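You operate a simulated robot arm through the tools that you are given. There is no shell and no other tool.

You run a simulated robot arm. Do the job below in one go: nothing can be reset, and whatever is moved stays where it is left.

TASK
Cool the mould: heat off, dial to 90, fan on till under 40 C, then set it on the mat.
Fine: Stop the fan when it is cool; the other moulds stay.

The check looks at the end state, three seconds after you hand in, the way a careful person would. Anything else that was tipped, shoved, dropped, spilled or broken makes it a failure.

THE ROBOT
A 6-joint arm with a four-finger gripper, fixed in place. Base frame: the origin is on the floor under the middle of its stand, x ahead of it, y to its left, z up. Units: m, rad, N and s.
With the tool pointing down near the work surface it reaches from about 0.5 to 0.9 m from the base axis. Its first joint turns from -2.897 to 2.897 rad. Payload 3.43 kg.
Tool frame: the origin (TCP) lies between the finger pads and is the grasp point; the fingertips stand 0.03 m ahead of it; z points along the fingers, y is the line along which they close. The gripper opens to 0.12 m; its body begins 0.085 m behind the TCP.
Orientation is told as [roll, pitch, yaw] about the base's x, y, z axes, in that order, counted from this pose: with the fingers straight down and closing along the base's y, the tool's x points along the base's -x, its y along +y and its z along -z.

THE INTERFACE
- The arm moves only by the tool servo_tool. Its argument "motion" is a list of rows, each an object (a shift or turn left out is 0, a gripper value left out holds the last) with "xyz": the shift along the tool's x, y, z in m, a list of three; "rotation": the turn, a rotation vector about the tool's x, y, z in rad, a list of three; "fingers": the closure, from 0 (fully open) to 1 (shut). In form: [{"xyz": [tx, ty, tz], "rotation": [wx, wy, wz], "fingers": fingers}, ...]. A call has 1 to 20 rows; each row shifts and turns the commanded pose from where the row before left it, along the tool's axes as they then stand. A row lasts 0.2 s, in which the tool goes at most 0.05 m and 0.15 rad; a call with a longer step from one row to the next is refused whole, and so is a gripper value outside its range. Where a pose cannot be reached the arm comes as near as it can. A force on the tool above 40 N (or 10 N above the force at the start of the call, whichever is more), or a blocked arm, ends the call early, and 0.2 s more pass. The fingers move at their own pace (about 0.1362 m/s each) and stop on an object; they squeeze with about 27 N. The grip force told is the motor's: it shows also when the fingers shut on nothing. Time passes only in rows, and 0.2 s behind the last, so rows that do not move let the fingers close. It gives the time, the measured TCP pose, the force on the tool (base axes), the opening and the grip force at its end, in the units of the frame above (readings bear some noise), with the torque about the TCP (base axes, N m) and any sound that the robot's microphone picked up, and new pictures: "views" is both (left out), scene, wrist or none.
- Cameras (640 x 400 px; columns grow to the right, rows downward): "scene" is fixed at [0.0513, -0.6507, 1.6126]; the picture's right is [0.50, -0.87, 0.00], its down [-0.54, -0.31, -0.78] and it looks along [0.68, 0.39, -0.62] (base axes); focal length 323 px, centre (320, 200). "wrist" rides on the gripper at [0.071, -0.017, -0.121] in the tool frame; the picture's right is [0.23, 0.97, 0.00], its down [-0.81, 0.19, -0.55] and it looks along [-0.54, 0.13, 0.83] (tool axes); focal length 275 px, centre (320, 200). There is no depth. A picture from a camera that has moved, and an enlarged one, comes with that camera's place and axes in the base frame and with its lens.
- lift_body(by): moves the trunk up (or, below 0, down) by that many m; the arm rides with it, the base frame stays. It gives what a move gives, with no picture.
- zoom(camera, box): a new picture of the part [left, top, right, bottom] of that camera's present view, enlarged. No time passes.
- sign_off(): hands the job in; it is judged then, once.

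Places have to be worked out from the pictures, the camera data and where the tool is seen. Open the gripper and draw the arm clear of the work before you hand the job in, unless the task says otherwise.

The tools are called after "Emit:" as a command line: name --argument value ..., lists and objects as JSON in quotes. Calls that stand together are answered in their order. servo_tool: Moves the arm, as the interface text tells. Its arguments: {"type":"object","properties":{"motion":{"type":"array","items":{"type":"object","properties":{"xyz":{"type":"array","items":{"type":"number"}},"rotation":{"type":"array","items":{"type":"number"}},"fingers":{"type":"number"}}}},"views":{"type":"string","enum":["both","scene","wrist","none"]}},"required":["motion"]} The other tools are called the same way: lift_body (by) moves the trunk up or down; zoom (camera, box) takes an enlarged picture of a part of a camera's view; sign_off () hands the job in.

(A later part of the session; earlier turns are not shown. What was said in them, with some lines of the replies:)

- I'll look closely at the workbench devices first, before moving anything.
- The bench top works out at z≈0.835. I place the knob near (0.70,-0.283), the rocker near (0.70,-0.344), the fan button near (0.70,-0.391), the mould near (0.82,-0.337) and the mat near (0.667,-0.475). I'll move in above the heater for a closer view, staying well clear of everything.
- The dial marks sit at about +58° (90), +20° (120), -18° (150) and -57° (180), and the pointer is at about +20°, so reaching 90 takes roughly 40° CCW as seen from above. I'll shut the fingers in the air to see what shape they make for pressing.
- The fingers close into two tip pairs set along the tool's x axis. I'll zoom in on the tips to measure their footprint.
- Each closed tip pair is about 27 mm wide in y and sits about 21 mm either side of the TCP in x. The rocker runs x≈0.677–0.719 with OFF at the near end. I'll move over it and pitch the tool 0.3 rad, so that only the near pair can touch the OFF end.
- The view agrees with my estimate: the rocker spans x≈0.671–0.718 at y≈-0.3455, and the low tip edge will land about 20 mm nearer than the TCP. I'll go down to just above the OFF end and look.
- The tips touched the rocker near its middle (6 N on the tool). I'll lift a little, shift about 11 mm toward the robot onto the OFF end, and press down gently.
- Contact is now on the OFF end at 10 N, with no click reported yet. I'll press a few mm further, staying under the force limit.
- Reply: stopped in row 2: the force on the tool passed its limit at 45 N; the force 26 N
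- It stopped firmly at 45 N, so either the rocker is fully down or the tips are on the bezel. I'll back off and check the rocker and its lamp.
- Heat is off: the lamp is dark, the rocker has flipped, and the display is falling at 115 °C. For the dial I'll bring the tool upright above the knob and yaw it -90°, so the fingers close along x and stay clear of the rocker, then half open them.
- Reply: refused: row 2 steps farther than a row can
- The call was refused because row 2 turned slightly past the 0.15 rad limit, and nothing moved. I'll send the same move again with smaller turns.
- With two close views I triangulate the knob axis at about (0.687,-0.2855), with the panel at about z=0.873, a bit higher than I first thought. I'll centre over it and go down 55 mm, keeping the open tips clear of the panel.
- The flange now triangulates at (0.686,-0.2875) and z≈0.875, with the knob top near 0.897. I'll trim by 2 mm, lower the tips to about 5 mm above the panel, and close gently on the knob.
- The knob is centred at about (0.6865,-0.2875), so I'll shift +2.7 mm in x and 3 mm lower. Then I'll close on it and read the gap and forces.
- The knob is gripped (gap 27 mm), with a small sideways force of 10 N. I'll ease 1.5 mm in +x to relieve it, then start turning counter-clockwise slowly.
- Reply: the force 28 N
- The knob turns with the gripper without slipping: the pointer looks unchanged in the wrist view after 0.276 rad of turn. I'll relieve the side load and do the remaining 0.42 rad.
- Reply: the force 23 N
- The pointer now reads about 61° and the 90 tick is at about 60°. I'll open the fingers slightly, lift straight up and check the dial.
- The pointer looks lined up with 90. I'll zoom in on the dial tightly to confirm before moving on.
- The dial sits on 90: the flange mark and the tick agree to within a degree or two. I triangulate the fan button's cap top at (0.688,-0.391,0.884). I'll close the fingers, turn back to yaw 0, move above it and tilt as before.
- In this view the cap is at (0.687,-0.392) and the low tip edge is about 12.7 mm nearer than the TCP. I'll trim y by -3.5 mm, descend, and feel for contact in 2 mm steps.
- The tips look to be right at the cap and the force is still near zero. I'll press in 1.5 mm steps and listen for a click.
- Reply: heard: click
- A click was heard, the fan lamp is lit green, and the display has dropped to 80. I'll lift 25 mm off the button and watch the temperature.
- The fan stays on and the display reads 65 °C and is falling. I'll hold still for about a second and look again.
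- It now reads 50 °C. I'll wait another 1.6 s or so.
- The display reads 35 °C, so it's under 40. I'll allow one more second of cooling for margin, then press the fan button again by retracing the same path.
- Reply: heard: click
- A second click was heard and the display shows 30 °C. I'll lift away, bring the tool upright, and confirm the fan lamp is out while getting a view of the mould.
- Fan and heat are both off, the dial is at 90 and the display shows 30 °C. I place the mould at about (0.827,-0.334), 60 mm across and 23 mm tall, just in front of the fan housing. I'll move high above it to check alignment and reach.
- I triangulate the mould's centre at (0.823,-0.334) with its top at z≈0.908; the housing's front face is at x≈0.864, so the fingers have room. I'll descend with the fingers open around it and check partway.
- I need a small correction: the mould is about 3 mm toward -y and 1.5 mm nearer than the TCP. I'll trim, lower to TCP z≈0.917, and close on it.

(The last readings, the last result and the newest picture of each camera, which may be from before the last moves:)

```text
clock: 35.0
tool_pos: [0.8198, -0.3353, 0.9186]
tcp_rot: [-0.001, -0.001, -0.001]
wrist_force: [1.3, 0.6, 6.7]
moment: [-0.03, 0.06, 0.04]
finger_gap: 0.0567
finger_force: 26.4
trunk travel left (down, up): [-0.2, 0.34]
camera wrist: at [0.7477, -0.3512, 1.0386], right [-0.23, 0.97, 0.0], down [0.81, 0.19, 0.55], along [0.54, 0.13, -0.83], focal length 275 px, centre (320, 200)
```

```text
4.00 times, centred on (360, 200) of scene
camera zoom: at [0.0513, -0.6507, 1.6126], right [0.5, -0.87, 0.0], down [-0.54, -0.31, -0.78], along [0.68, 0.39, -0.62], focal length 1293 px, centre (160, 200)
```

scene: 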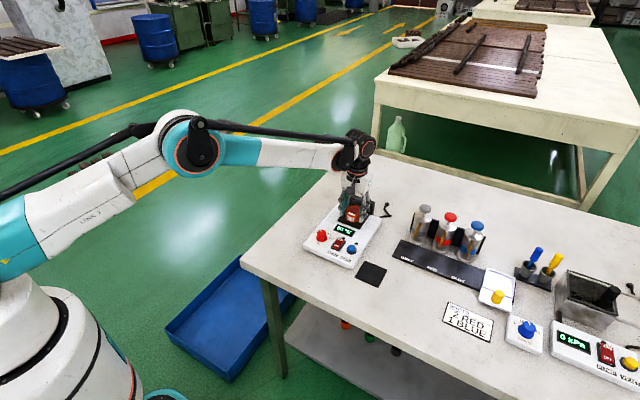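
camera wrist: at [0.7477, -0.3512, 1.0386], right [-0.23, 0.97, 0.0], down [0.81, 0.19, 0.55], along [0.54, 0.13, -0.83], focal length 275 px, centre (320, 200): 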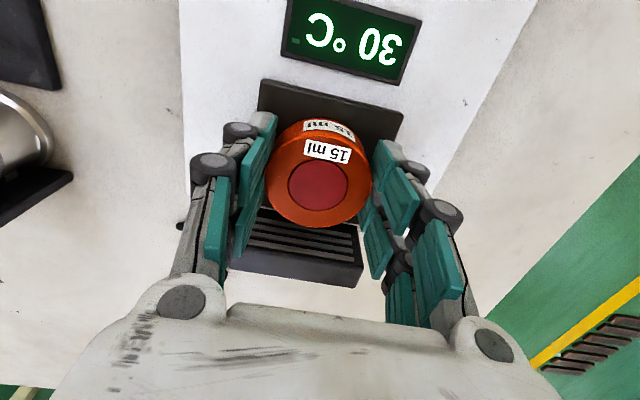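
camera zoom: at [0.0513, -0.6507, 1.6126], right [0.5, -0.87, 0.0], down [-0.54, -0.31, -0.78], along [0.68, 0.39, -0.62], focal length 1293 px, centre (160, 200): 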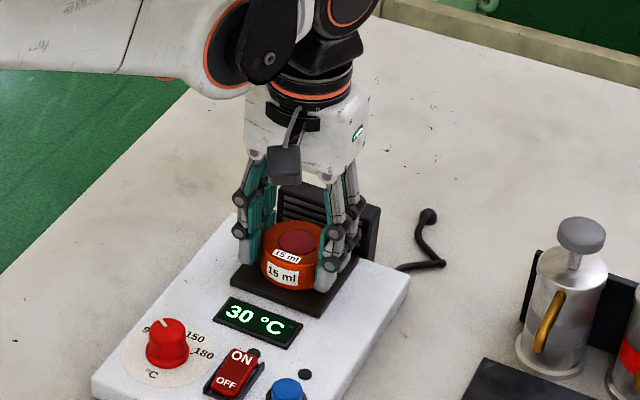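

The mould is gripped (gap 56.7 mm, 26 N). I'll lift it straight up, starting slowly, and check it stays level and secure.

Emit:
servo_tool --motion '[{"xyz": [0, 0, -0.005], "fingers": 1}, {"xyz": [0, 0, -0.01]}, {"xyz": [0, 0, -0.02]}, {"xyz": [0, 0, -0.03]}, {"xyz": [0, 0, -0.03]}, {}]' --views "both"

Emit:
zoom --camera "scene" --box '[310, 130, 410, 250]'

```text
clock: 36.5
tool_pos: [0.8191, -0.3367, 1.0131]
tcp_rot: [-0.001, -0.001, 0.001]
wrist_force: [-0.3, -0.3, -2.0]
moment: [-0.02, 0.0, -0.01]
finger_gap: 0.0568
finger_force: 27.4
trunk travel left (down, up): [-0.2, 0.34]
camera wrist: at [0.7469, -0.3526, 1.1332], right [-0.23, 0.97, 0.0], down [0.81, 0.19, 0.55], along [0.54, 0.13, -0.83], focal length 275 px, centre (320, 200)
```

scene: 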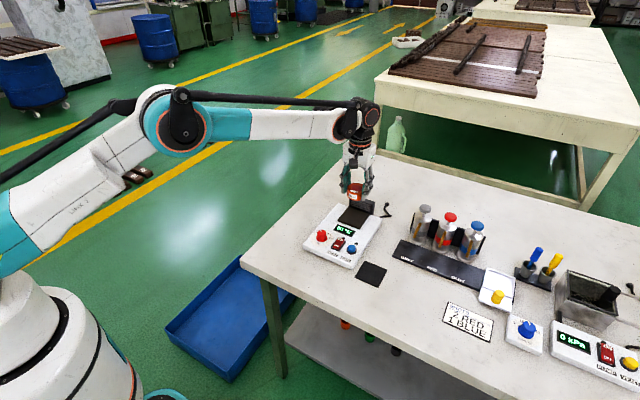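
wrist: 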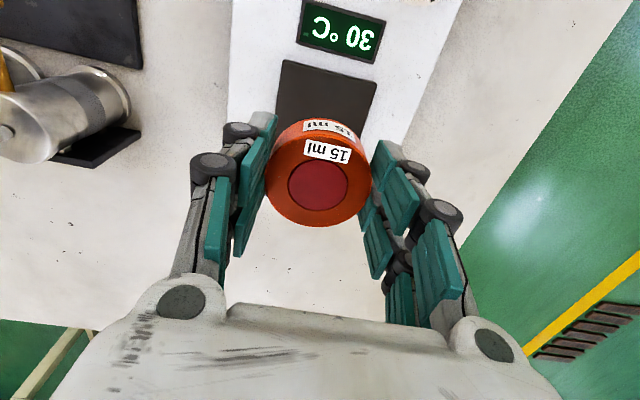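

```text
3.33 times, centred on (360, 190) of scene
camera zoom: at [0.0513, -0.6507, 1.6126], right [0.5, -0.87, 0.0], down [-0.54, -0.31, -0.78], along [0.68, 0.39, -0.62], focal length 1077 px, centre (187, 233)
```

zoom: 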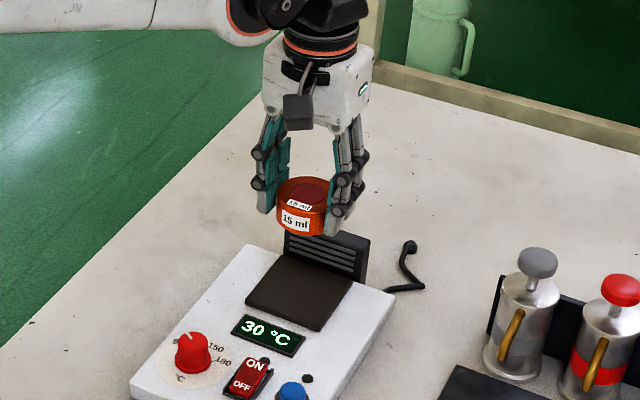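

The mould is held level (about 2 N weight) and the plate is empty. I'll carry it over to above the mat, then yaw -90° so that the fingers later open along x, away from the heater's side.

Emit:
servo_tool --motion '[{"xyz": [0.0265, -0.0232, 0], "fingers": 1}, {"xyz": [0.0265, -0.0232, 0]}, {"xyz": [0.0265, -0.0232, 0]}, {"xyz": [0.0265, -0.0232, 0]}, {"xyz": [0.0265, -0.0232, 0]}, {"xyz": [0.0265, -0.0232, 0]}, {"rotation": [0, 0, 0.1428]}, {"rotation": [0, 0, 0.1428]}, {"rotation": [0, 0, 0.1428]}, {"rotation": [0, 0, 0.1428]}, {"rotation": [0, 0, 0.1428]}, {"rotation": [0, 0, 0.1428]}, {"rotation": [0, 0, 0.1428]}, {"rotation": [0, 0, 0.1428]}, {"rotation": [0, 0, 0.1428]}, {"rotation": [0, 0, 0.1428]}, {"rotation": [0, 0, 0.1428]}, {}]' --views "both"

Emit:
zoom --camera "wrist" --box '[200, 60, 440, 260]'

Emit:
zoom --camera "scene" --box '[320, 180, 440, 300]'

```text
clock: 40.2
tool_pos: [0.6589, -0.4739, 1.0121]
tcp_rot: [0.0, 0.001, -1.573]
wrist_force: [0.4, 0.0, -2.4]
moment: [0.01, 0.01, 0.01]
finger_gap: 0.0564
finger_force: 26.8
trunk travel left (down, up): [-0.2, 0.34]
camera wrist: at [0.6418, -0.4014, 1.1331], right [0.97, 0.23, 0.0], down [0.19, -0.81, 0.55], along [0.13, -0.54, -0.83], focal length 275 px, centre (320, 200)
```

scene: 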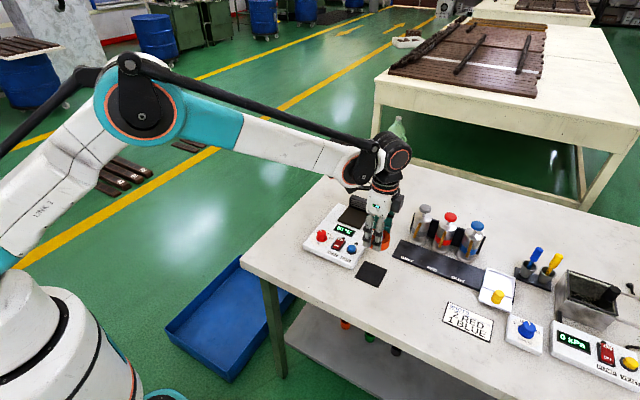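
wrist: 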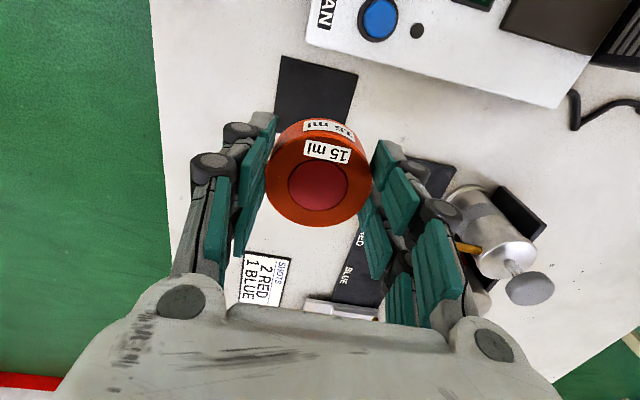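

```text
2.00 times, centred on (320, 160) of wrist
camera zoom: at [0.6418, -0.4014, 1.1331], right [0.97, 0.23, 0.0], down [0.19, -0.81, 0.55], along [0.13, -0.54, -0.83], focal length 551 px, centre (320, 280)
```

zoom: 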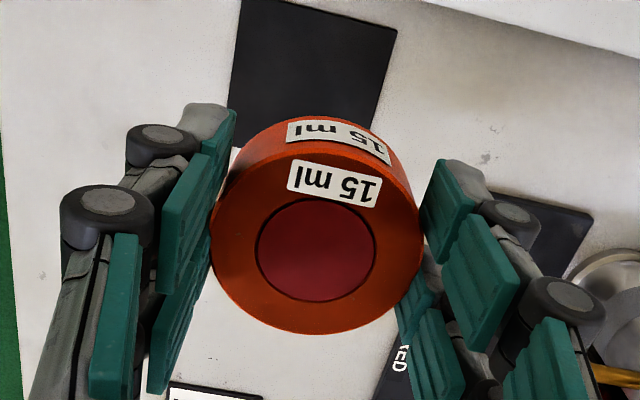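

```text
3.33 times, centred on (380, 240) of scene
camera zoom: at [0.0513, -0.6507, 1.6126], right [0.5, -0.87, 0.0], down [-0.54, -0.31, -0.78], along [0.68, 0.39, -0.62], focal length 1077 px, centre (120, 67)
```

zoom: 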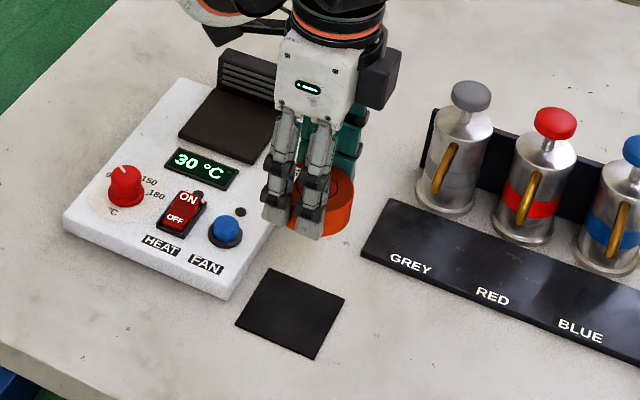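

The mat's centre works out at (0.652,-0.474) with sides of about 74 mm, and the mould is centred in the grip to within 1 mm. I'll shift 6 mm in -x and lower to about 20 mm above the expected contact height.

Emit:
servo_tool --motion '[{"xyz": [0, -0.006, 0.02], "fingers": 1}, {"xyz": [0, 0, 0.03]}, {"xyz": [0, 0, 0.03]}, {"xyz": [0, 0, 0.015]}, {}]' --views "both"

Emit:
zoom --camera "wrist" --box '[200, 60, 440, 260]'

Emit:
zoom --camera "scene" --box '[330, 220, 410, 300]'

```text
clock: 41.5
tool_pos: [0.6519, -0.4745, 0.9182]
tcp_rot: [0.0, -0.001, -1.57]
wrist_force: [0.6, 0.6, -1.8]
moment: [0.01, 0.01, -0.01]
finger_gap: 0.0566
finger_force: 26.9
trunk travel left (down, up): [-0.2, 0.34]
camera wrist: at [0.6348, -0.402, 1.038], right [0.97, 0.23, 0.0], down [0.19, -0.81, 0.55], along [0.13, -0.54, -0.83], focal length 275 px, centre (320, 200)
```

scene: 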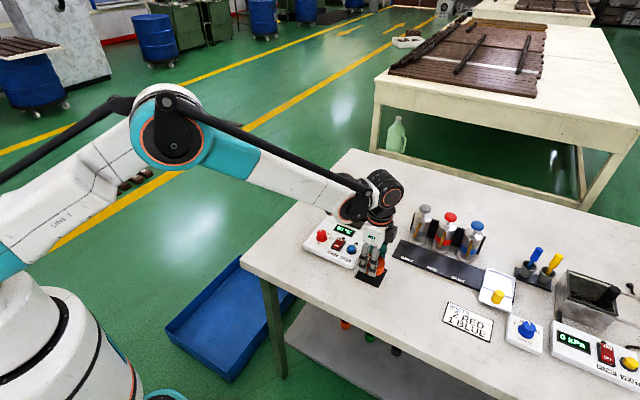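
wrist: 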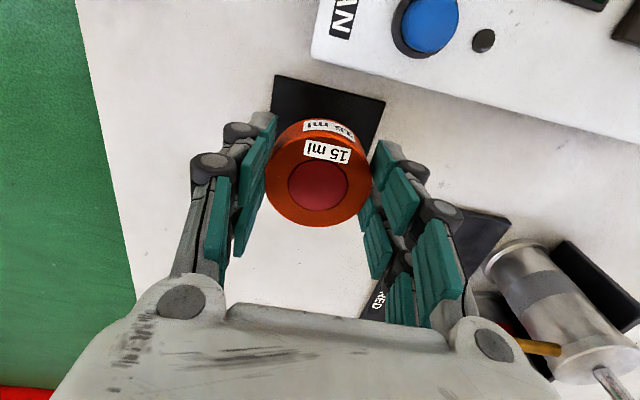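

```text
2.00 times, centred on (320, 160) of wrist
camera zoom: at [0.6348, -0.402, 1.038], right [0.97, 0.23, 0.0], down [0.19, -0.81, 0.55], along [0.13, -0.54, -0.83], focal length 551 px, centre (320, 280)
```

zoom: 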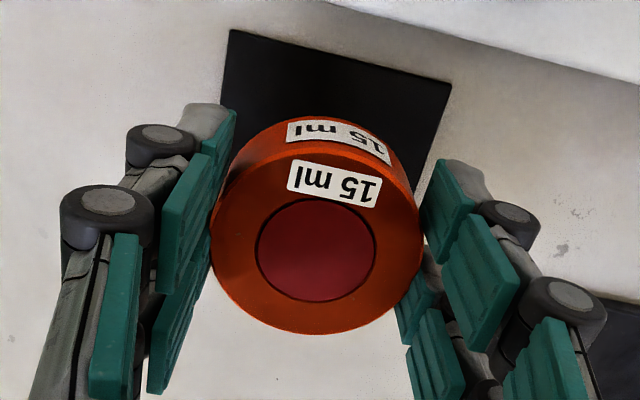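

```text
5.00 times, centred on (370, 260) of scene
camera zoom: at [0.0513, -0.6507, 1.6126], right [0.5, -0.87, 0.0], down [-0.54, -0.31, -0.78], along [0.68, 0.39, -0.62], focal length 1616 px, centre (70, -100)
```

zoom: 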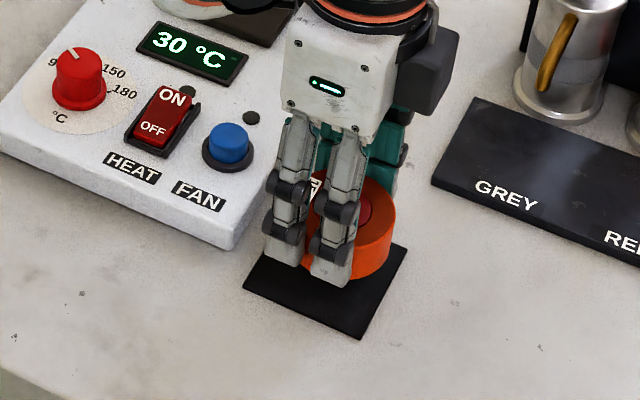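

This view agrees: mat top at z≈0.853 with its centre at about (0.651,-0.4745), right under the mould. I'll lower 20 mm, then feel for contact in small steps.

Emit:
servo_tool --motion '[{"xyz": [0, 0, 0.01], "fingers": 1}, {"xyz": [0, 0, 0.01]}, {"xyz": [0, 0, 0.002]}, {"xyz": [0, 0, 0.002]}, {}]' --views "wrist"

Emit:
zoom --camera "scene" --box '[330, 220, 410, 300]'

```text
clock: 42.6
tool_pos: [0.6538, -0.476, 0.8928]
tcp_rot: [0.001, -0.001, -1.571]
wrist_force: [0.4, 0.1, -1.5]
moment: [-0.01, 0.0, -0.03]
finger_gap: 0.0569
finger_force: 27.1
trunk travel left (down, up): [-0.2, 0.34]
camera wrist: at [0.6361, -0.4033, 1.0132], right [0.97, 0.23, 0.0], down [0.19, -0.81, 0.55], along [0.13, -0.54, -0.83], focal length 275 px, centre (320, 200)
```

wrist: 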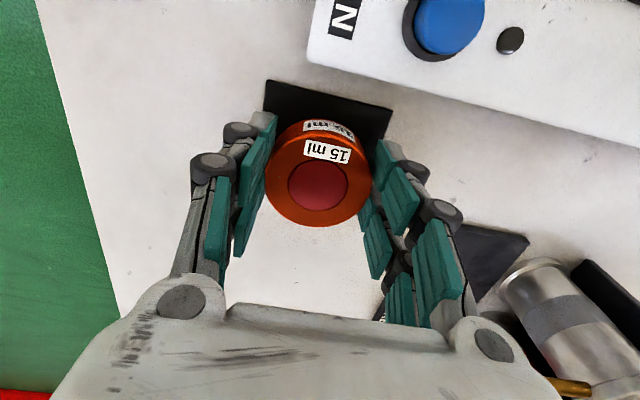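

```text
5.00 times, centred on (370, 260) of scene
camera zoom: at [0.0513, -0.6507, 1.6126], right [0.5, -0.87, 0.0], down [-0.54, -0.31, -0.78], along [0.68, 0.39, -0.62], focal length 1616 px, centre (70, -100)
```

zoom: 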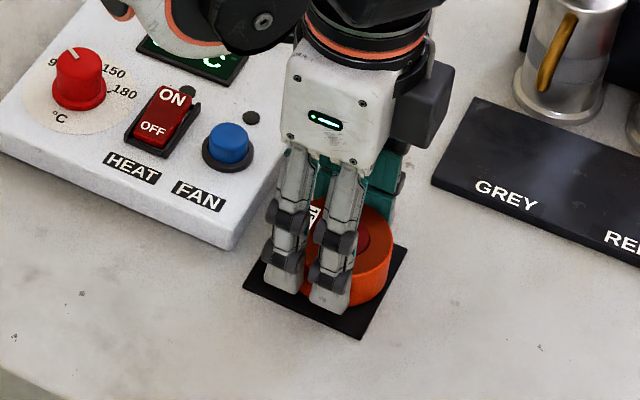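

Not in contact yet. The mat centre reads (0.650,-0.4745), so I'll trim 2 mm in -x and keep lowering in small steps.

Emit:
servo_tool --motion '[{"xyz": [0.001, -0.002, 0.001], "fingers": 1}, {"xyz": [0, 0, 0.0015]}, {"xyz": [0, 0, 0.0015]}, {}]' --views "none"

```text
clock: 43.6
tool_pos: [0.6507, -0.473, 0.8929]
tcp_rot: [0.002, -0.002, -1.569]
wrist_force: [9.7, -3.6, 26.9]
moment: [0.03, -0.13, 0.05]
finger_gap: 0.0567
finger_force: 27.4
trunk travel left (down, up): [-0.2, 0.34]
```

Contact made (27 N upward). I'll ease up about 1.5 mm to unload before releasing.

Emit:
servo_tool --motion '[{"xyz": [0, 0, -0.0012], "fingers": 1}, {}]' --views "both"

Emit:
zoom --camera "scene" --box '[330, 220, 410, 300]'

```text
clock: 44.2
tool_pos: [0.651, -0.4726, 0.892]
tcp_rot: [-0.001, -0.001, -1.57]
wrist_force: [7.4, -1.2, 10.9]
moment: [0.02, -0.38, 0.03]
finger_gap: 0.0565
finger_force: 27.0
trunk travel left (down, up): [-0.2, 0.34]
camera wrist: at [0.6331, -0.4016, 1.0116], right [0.97, 0.23, 0.0], down [0.19, -0.81, 0.55], along [0.13, -0.54, -0.83], focal length 275 px, centre (320, 200)
```

scene: 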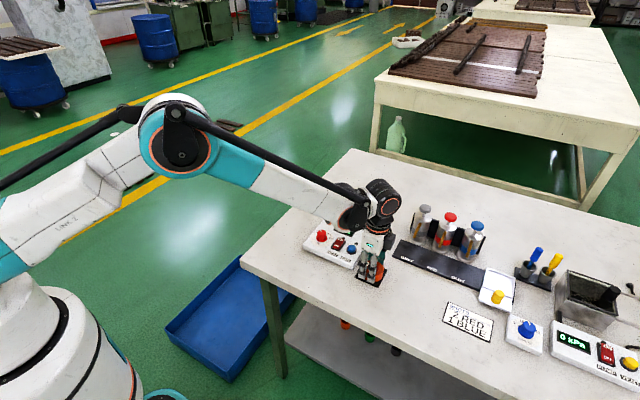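
wrist: 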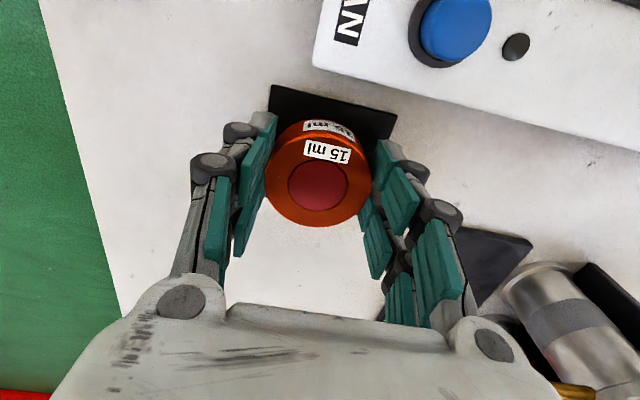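

```text
5.00 times, centred on (370, 260) of scene
camera zoom: at [0.0513, -0.6507, 1.6126], right [0.5, -0.87, 0.0], down [-0.54, -0.31, -0.78], along [0.68, 0.39, -0.62], focal length 1616 px, centre (70, -100)
```

zoom: 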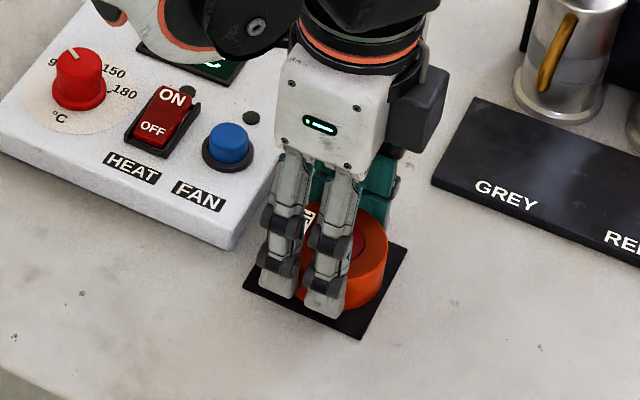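

I want to verify how the mould sits on the mat before letting go, so I'll zoom in on both cameras.

Emit:
zoom --camera "wrist" --box '[250, 70, 410, 240]'

Emit:
zoom --camera "scene" --box '[350, 245, 395, 292]'

```text
2.35 times, centred on (330, 155) of wrist
camera zoom: at [0.6331, -0.4016, 1.0116], right [0.97, 0.23, 0.0], down [0.19, -0.81, 0.55], along [0.13, -0.54, -0.83], focal length 648 px, centre (296, 306)
```

zoom: 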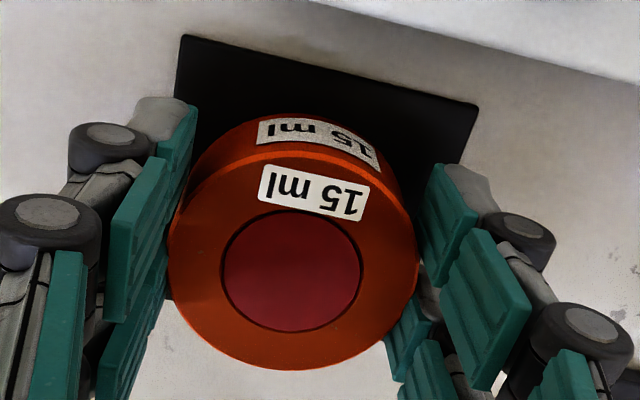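

```text
8.51 times, centred on (372, 268) of scene
camera zoom: at [0.0513, -0.6507, 1.6126], right [0.5, -0.87, 0.0], down [-0.54, -0.31, -0.78], along [0.68, 0.39, -0.62], focal length 2750 px, centre (-127, -383)
```

zoom: 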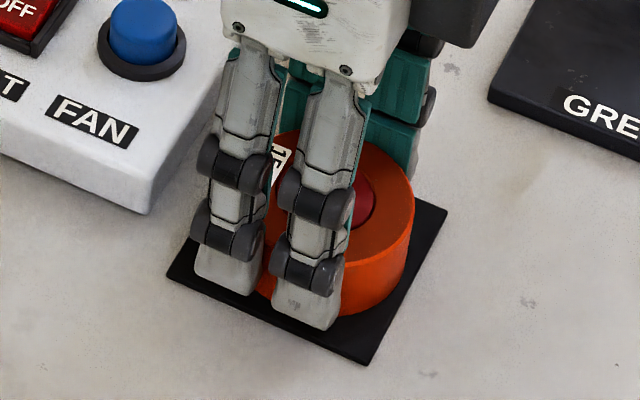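

The mould sits about 4.5 mm toward -y and 2.5 mm toward -x of the mat's centre. It is still on the mat, but I'll raise it 5 mm, re-centre and set it down again.

Emit:
servo_tool --motion '[{"xyz": [0, 0, -0.005], "fingers": 1}, {"xyz": [0.0045, 0.0025, 0]}, {}, {"xyz": [0, 0, 0.002]}, {"xyz": [0, 0, 0.0015]}, {"xyz": [0, 0, 0.0008]}, {}]' --views "both"

Emit:
zoom --camera "wrist" --box '[250, 70, 410, 240]'

Emit:
zoom --camera "scene" --box '[350, 245, 395, 292]'

```text
clock: 45.9
tool_pos: [0.6531, -0.4685, 0.8911]
tcp_rot: [-0.001, 0.001, -1.57]
wrist_force: [0.0, -0.9, -1.1]
moment: [0.02, 0.0, -0.02]
finger_gap: 0.0564
finger_force: 26.6
trunk travel left (down, up): [-0.2, 0.34]
camera wrist: at [0.6364, -0.3963, 1.012], right [0.97, 0.23, 0.0], down [0.19, -0.81, 0.55], along [0.13, -0.54, -0.83], focal length 275 px, centre (320, 200)
```

scene: 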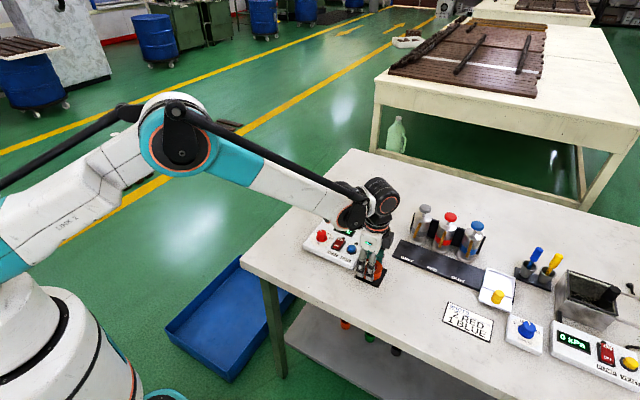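
wrist: 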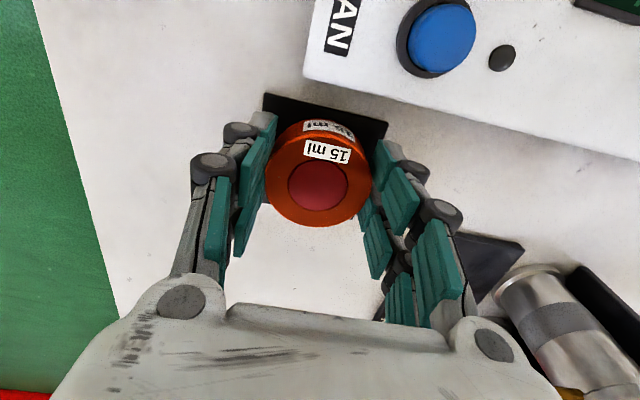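

```text
2.35 times, centred on (330, 155) of wrist
camera zoom: at [0.6364, -0.3963, 1.012], right [0.97, 0.23, 0.0], down [0.19, -0.81, 0.55], along [0.13, -0.54, -0.83], focal length 648 px, centre (296, 306)
```

zoom: 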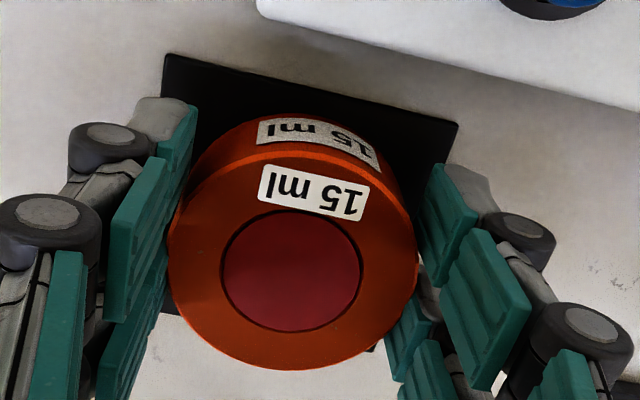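

```text
8.51 times, centred on (372, 268) of scene
camera zoom: at [0.0513, -0.6507, 1.6126], right [0.5, -0.87, 0.0], down [-0.54, -0.31, -0.78], along [0.68, 0.39, -0.62], focal length 2750 px, centre (-127, -383)
```

zoom: 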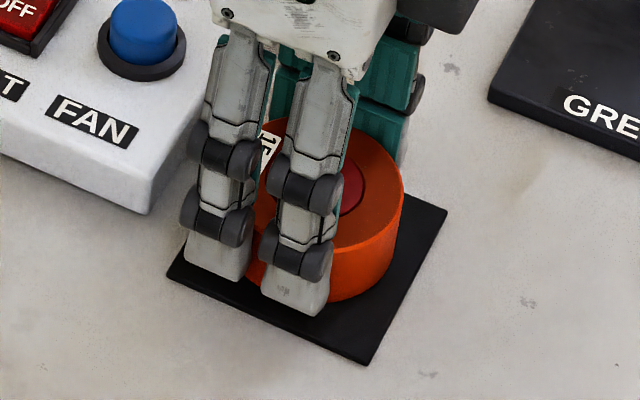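

Now it's well centred, and it's still hovering just above the mat (only the mould's own weight shows). I'll lower about 1 mm more until it touches.

Emit:
servo_tool --motion '[{"xyz": [0, 0, 0.0008], "fingers": 1}, {}]' --views "none"

```text
clock: 46.5
tool_pos: [0.6542, -0.4694, 0.8906]
tcp_rot: [0.0, 0.0, -1.57]
wrist_force: [0.4, -0.6, 2.5]
moment: [0.03, -0.06, -0.03]
finger_gap: 0.0564
finger_force: 27.4
trunk travel left (down, up): [-0.2, 0.34]
```

It's resting lightly on the mat (+2.5 N). I'll open the fingers gently in steps without moving the arm.

Emit:
servo_tool --motion '[{"fingers": 0.5}, {"fingers": 0.4}, {"fingers": 0.3}, {"fingers": 0.25}, {}]' --views "both"

Emit:
zoom --camera "wrist" --box '[230, 70, 410, 260]'

Emit:
zoom --camera "scene" --box '[340, 235, 400, 295]'

```text
clock: 47.6
tool_pos: [0.6542, -0.4684, 0.8913]
tcp_rot: [-0.001, 0.001, -1.571]
wrist_force: [0.5, 0.7, 0.0]
moment: [0.01, -0.05, -0.03]
finger_gap: 0.09
finger_force: 0.0
trunk travel left (down, up): [-0.2, 0.34]
camera wrist: at [0.6364, -0.3963, 1.0114], right [0.97, 0.23, 0.0], down [0.19, -0.81, 0.55], along [0.13, -0.54, -0.83], focal length 275 px, centre (320, 200)
```

scene: 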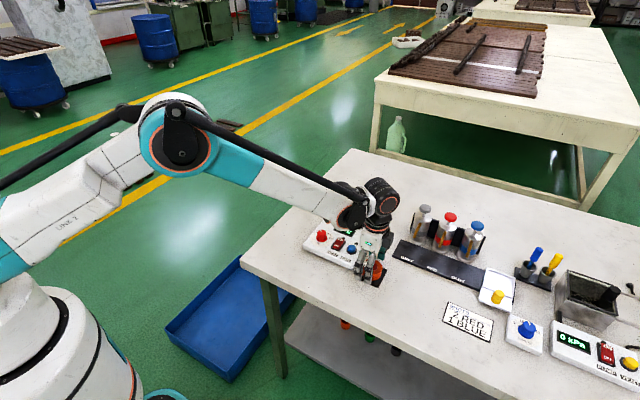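
wrist: 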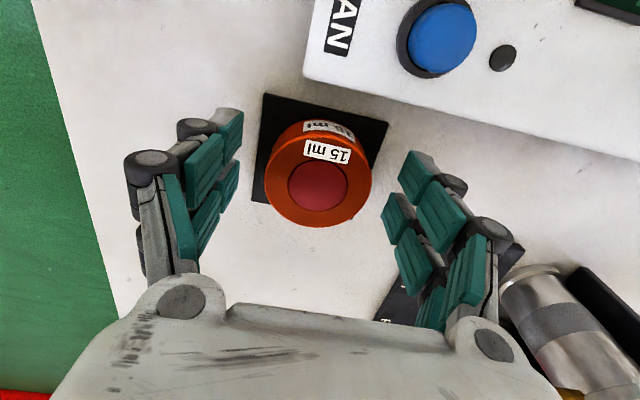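

```text
2.11 times, centred on (320, 165) of wrist
camera zoom: at [0.6364, -0.3963, 1.0114], right [0.97, 0.23, 0.0], down [0.19, -0.81, 0.55], along [0.13, -0.54, -0.83], focal length 580 px, centre (320, 274)
```

zoom: 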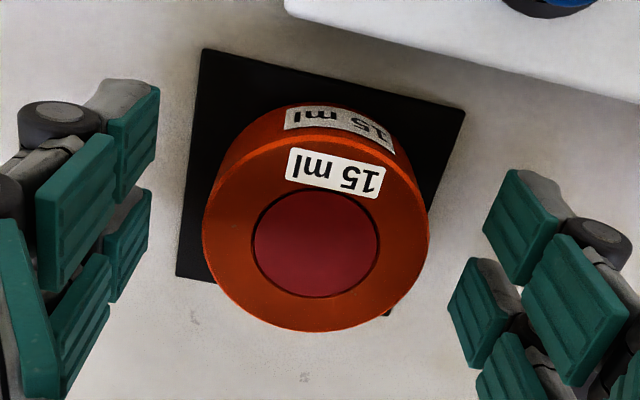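

```text
6.67 times, centred on (370, 265) of scene
camera zoom: at [0.0513, -0.6507, 1.6126], right [0.5, -0.87, 0.0], down [-0.54, -0.31, -0.78], along [0.68, 0.39, -0.62], focal length 2154 px, centre (-13, -233)
```

zoom: 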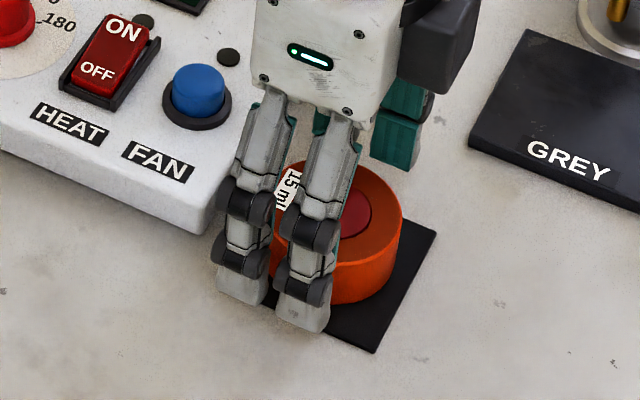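

The mould is standing free on the mat. I'll raise the gripper straight up, then back it away toward the robot with the fingers open.

Emit:
servo_tool --motion '[{"xyz": [0, 0, -0.015], "fingers": 0.25}, {"xyz": [0, 0, -0.035]}, {"xyz": [0, 0, -0.045]}, {"xyz": [0, 0, -0.045]}, {"xyz": [0, 0, -0.045]}, {"xyz": [0.02, -0.04, -0.01], "fingers": 0}, {"xyz": [0.02, -0.04, -0.01]}, {"xyz": [0.02, -0.04, 0]}, {"xyz": [0.02, -0.04, 0]}, {"xyz": [0.02, -0.04, 0]}, {}]' --views "both"

Emit:
zoom --camera "scene" --box '[290, 190, 410, 300]'

Emit:
zoom --camera "scene" --box '[345, 240, 395, 292]'

```text
clock: 50.0
tool_pos: [0.4518, -0.3705, 1.095]
tcp_rot: [0.001, -0.001, -1.571]
wrist_force: [0.3, 0.0, 0.3]
moment: [0.01, 0.0, 0.02]
finger_gap: 0.1199
finger_force: 0.0
trunk travel left (down, up): [-0.2, 0.34]
camera wrist: at [0.4346, -0.2981, 1.2158], right [0.97, 0.23, 0.0], down [0.19, -0.81, 0.55], along [0.13, -0.54, -0.83], focal length 275 px, centre (320, 200)
```

scene: 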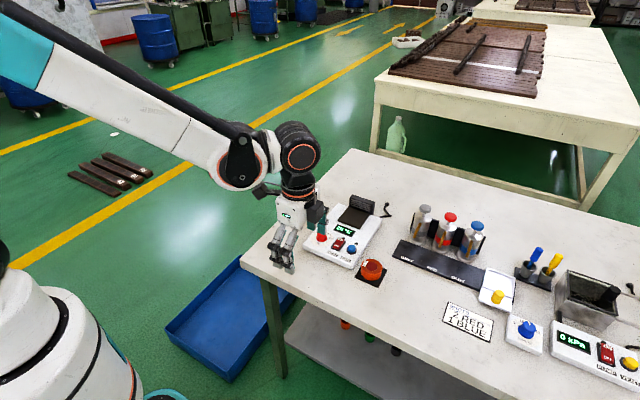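
wrist: 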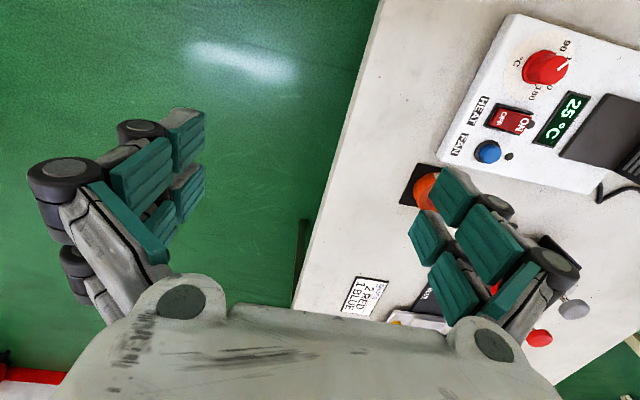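

```text
3.64 times, centred on (350, 245) of scene
camera zoom: at [0.0513, -0.6507, 1.6126], right [0.5, -0.87, 0.0], down [-0.54, -0.31, -0.78], along [0.68, 0.39, -0.62], focal length 1175 px, centre (211, 36)
```

zoom: 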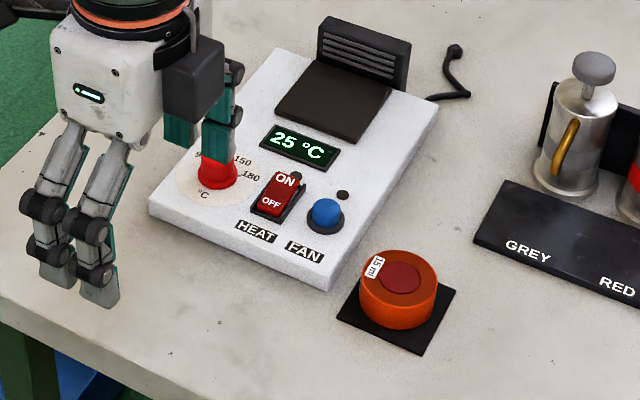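

```text
7.69 times, centred on (370, 266) of scene
camera zoom: at [0.0513, -0.6507, 1.6126], right [0.5, -0.87, 0.0], down [-0.54, -0.31, -0.78], along [0.68, 0.39, -0.62], focal length 2486 px, centre (-65, -308)
```

zoom: 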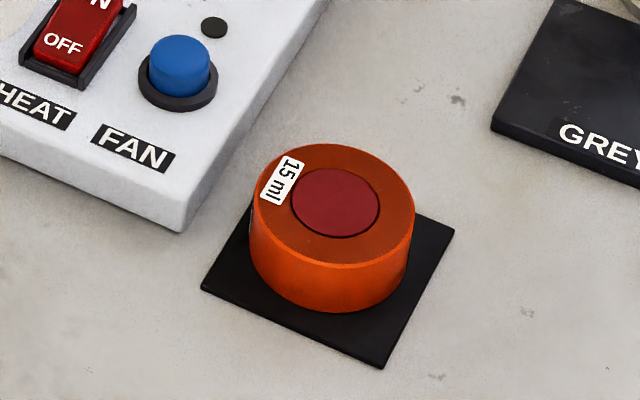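

The mould stands fully on the mat, a few mm off centre at most, and the display reads 25 °C. I'll draw the arm further back and up, clear of the bench, then do a final check of the lamps, rocker and dial.

Emit:
servo_tool --motion '[{"xyz": [0, -0.028, -0.03], "fingers": 0}, {"xyz": [0, -0.028, -0.03]}, {"xyz": [0, -0.028, -0.03]}, {"xyz": [0, -0.028, -0.03]}, {"xyz": [0, -0.028, -0.03]}, {}]' --views "both"

Emit:
zoom --camera "scene" --box '[295, 190, 405, 300]'

Emit:
zoom --camera "scene" --box '[305, 220, 365, 265]'

Emit:
zoom --camera "scene" --box '[390, 190, 640, 390]'

```text
clock: 51.6
tool_pos: [0.3316, -0.3927, 1.2453]
tcp_rot: [0.0, 0.0, -1.571]
wrist_force: [-0.3, -0.4, -0.7]
moment: [0.03, 0.06, -0.01]
finger_gap: 0.1199
finger_force: 0.1
trunk travel left (down, up): [-0.2, 0.34]
stopped in row 6: the arm was blocked; the commanded pose is now the measured one
camera wrist: at [0.3124, -0.3206, 1.3654], right [0.97, 0.23, 0.0], down [0.19, -0.81, 0.55], along [0.13, -0.54, -0.83], focal length 275 px, centre (320, 200)
```

scene: 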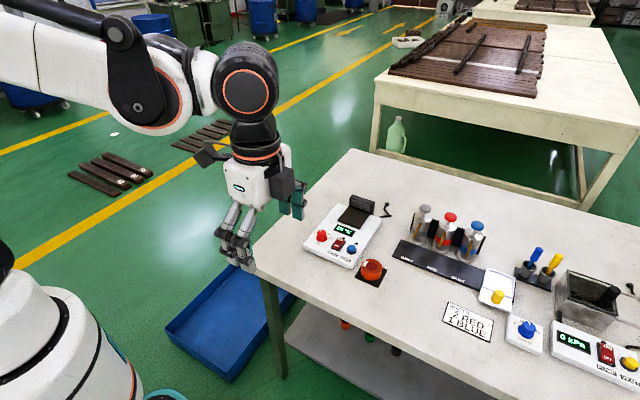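
wrist: 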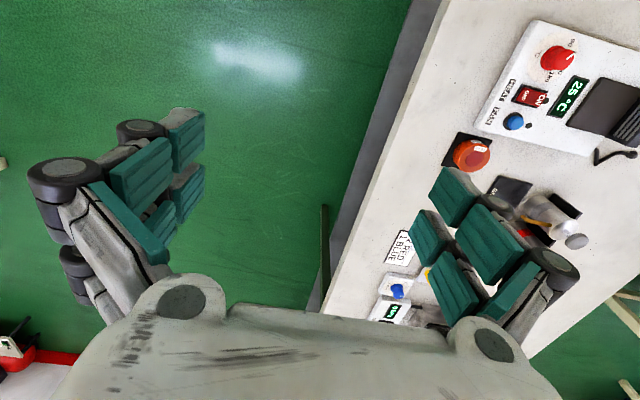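

```text
3.64 times, centred on (350, 245) of scene
camera zoom: at [0.0513, -0.6507, 1.6126], right [0.5, -0.87, 0.0], down [-0.54, -0.31, -0.78], along [0.68, 0.39, -0.62], focal length 1175 px, centre (211, 36)
```

zoom: 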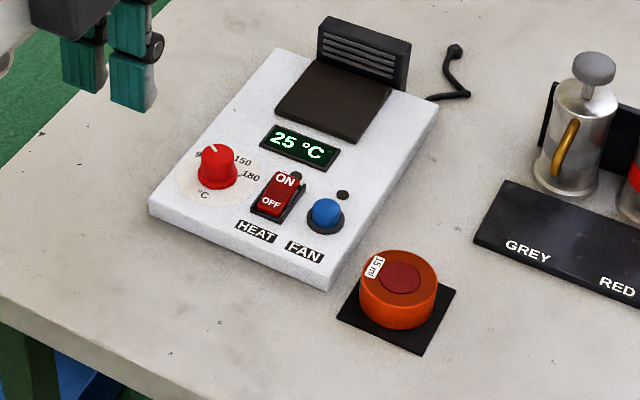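

```text
8.89 times, centred on (335, 242) of scene
camera zoom: at [0.0513, -0.6507, 1.6126], right [0.5, -0.87, 0.0], down [-0.54, -0.31, -0.78], along [0.68, 0.39, -0.62], focal length 2872 px, centre (187, -178)
```

zoom: 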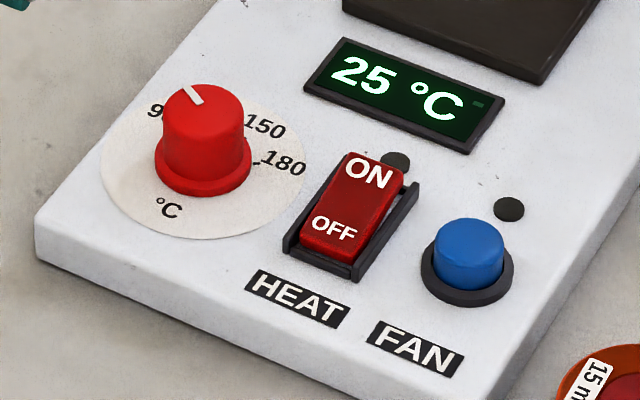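

```text
2.00 times, centred on (515, 290) of scene
camera zoom: at [0.0513, -0.6507, 1.6126], right [0.5, -0.87, 0.0], down [-0.54, -0.31, -0.78], along [0.68, 0.39, -0.62], focal length 646 px, centre (-70, 20)
```

zoom: 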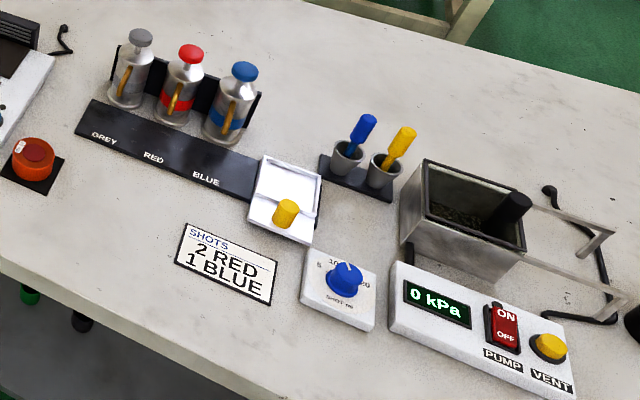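

Everything checks out: rocker OFF with its lamp dark, fan lamp dark, dial on 90, display 25 °C, the mould on the mat, and nothing else moved. The last move ended early with the arm reported blocked, but the force reading is near zero, which looks like the inner end of its reach, and the arm is clear of the bench. I'm handing the job in.

Emit:
sign_off

```text
The job is handed in.
```

The mould is cooled and standing on the mat, and I've handed the job in.

- **Heat:** off, with the rocker on OFF and its lamp dark.
- **Dial:** turned from 120 to 90; the mark lines up with the 90 tick to within a degree or two.
- **Fan:** switched on and run until the display showed 30 °C, then switched off; its lamp is dark. The display later read 25 °C.
- **Mould:** fully on the mat, with its centre about 2 to 4 mm off the mat's centre.
- **Everything else:** I moved nothing else and saw nothing else out of place. The gripper is open and clear of the bench.

On the final retreat the arm reported being blocked. The force on it was near zero, so I took it to be the inner end of its reach rather than contact with something.
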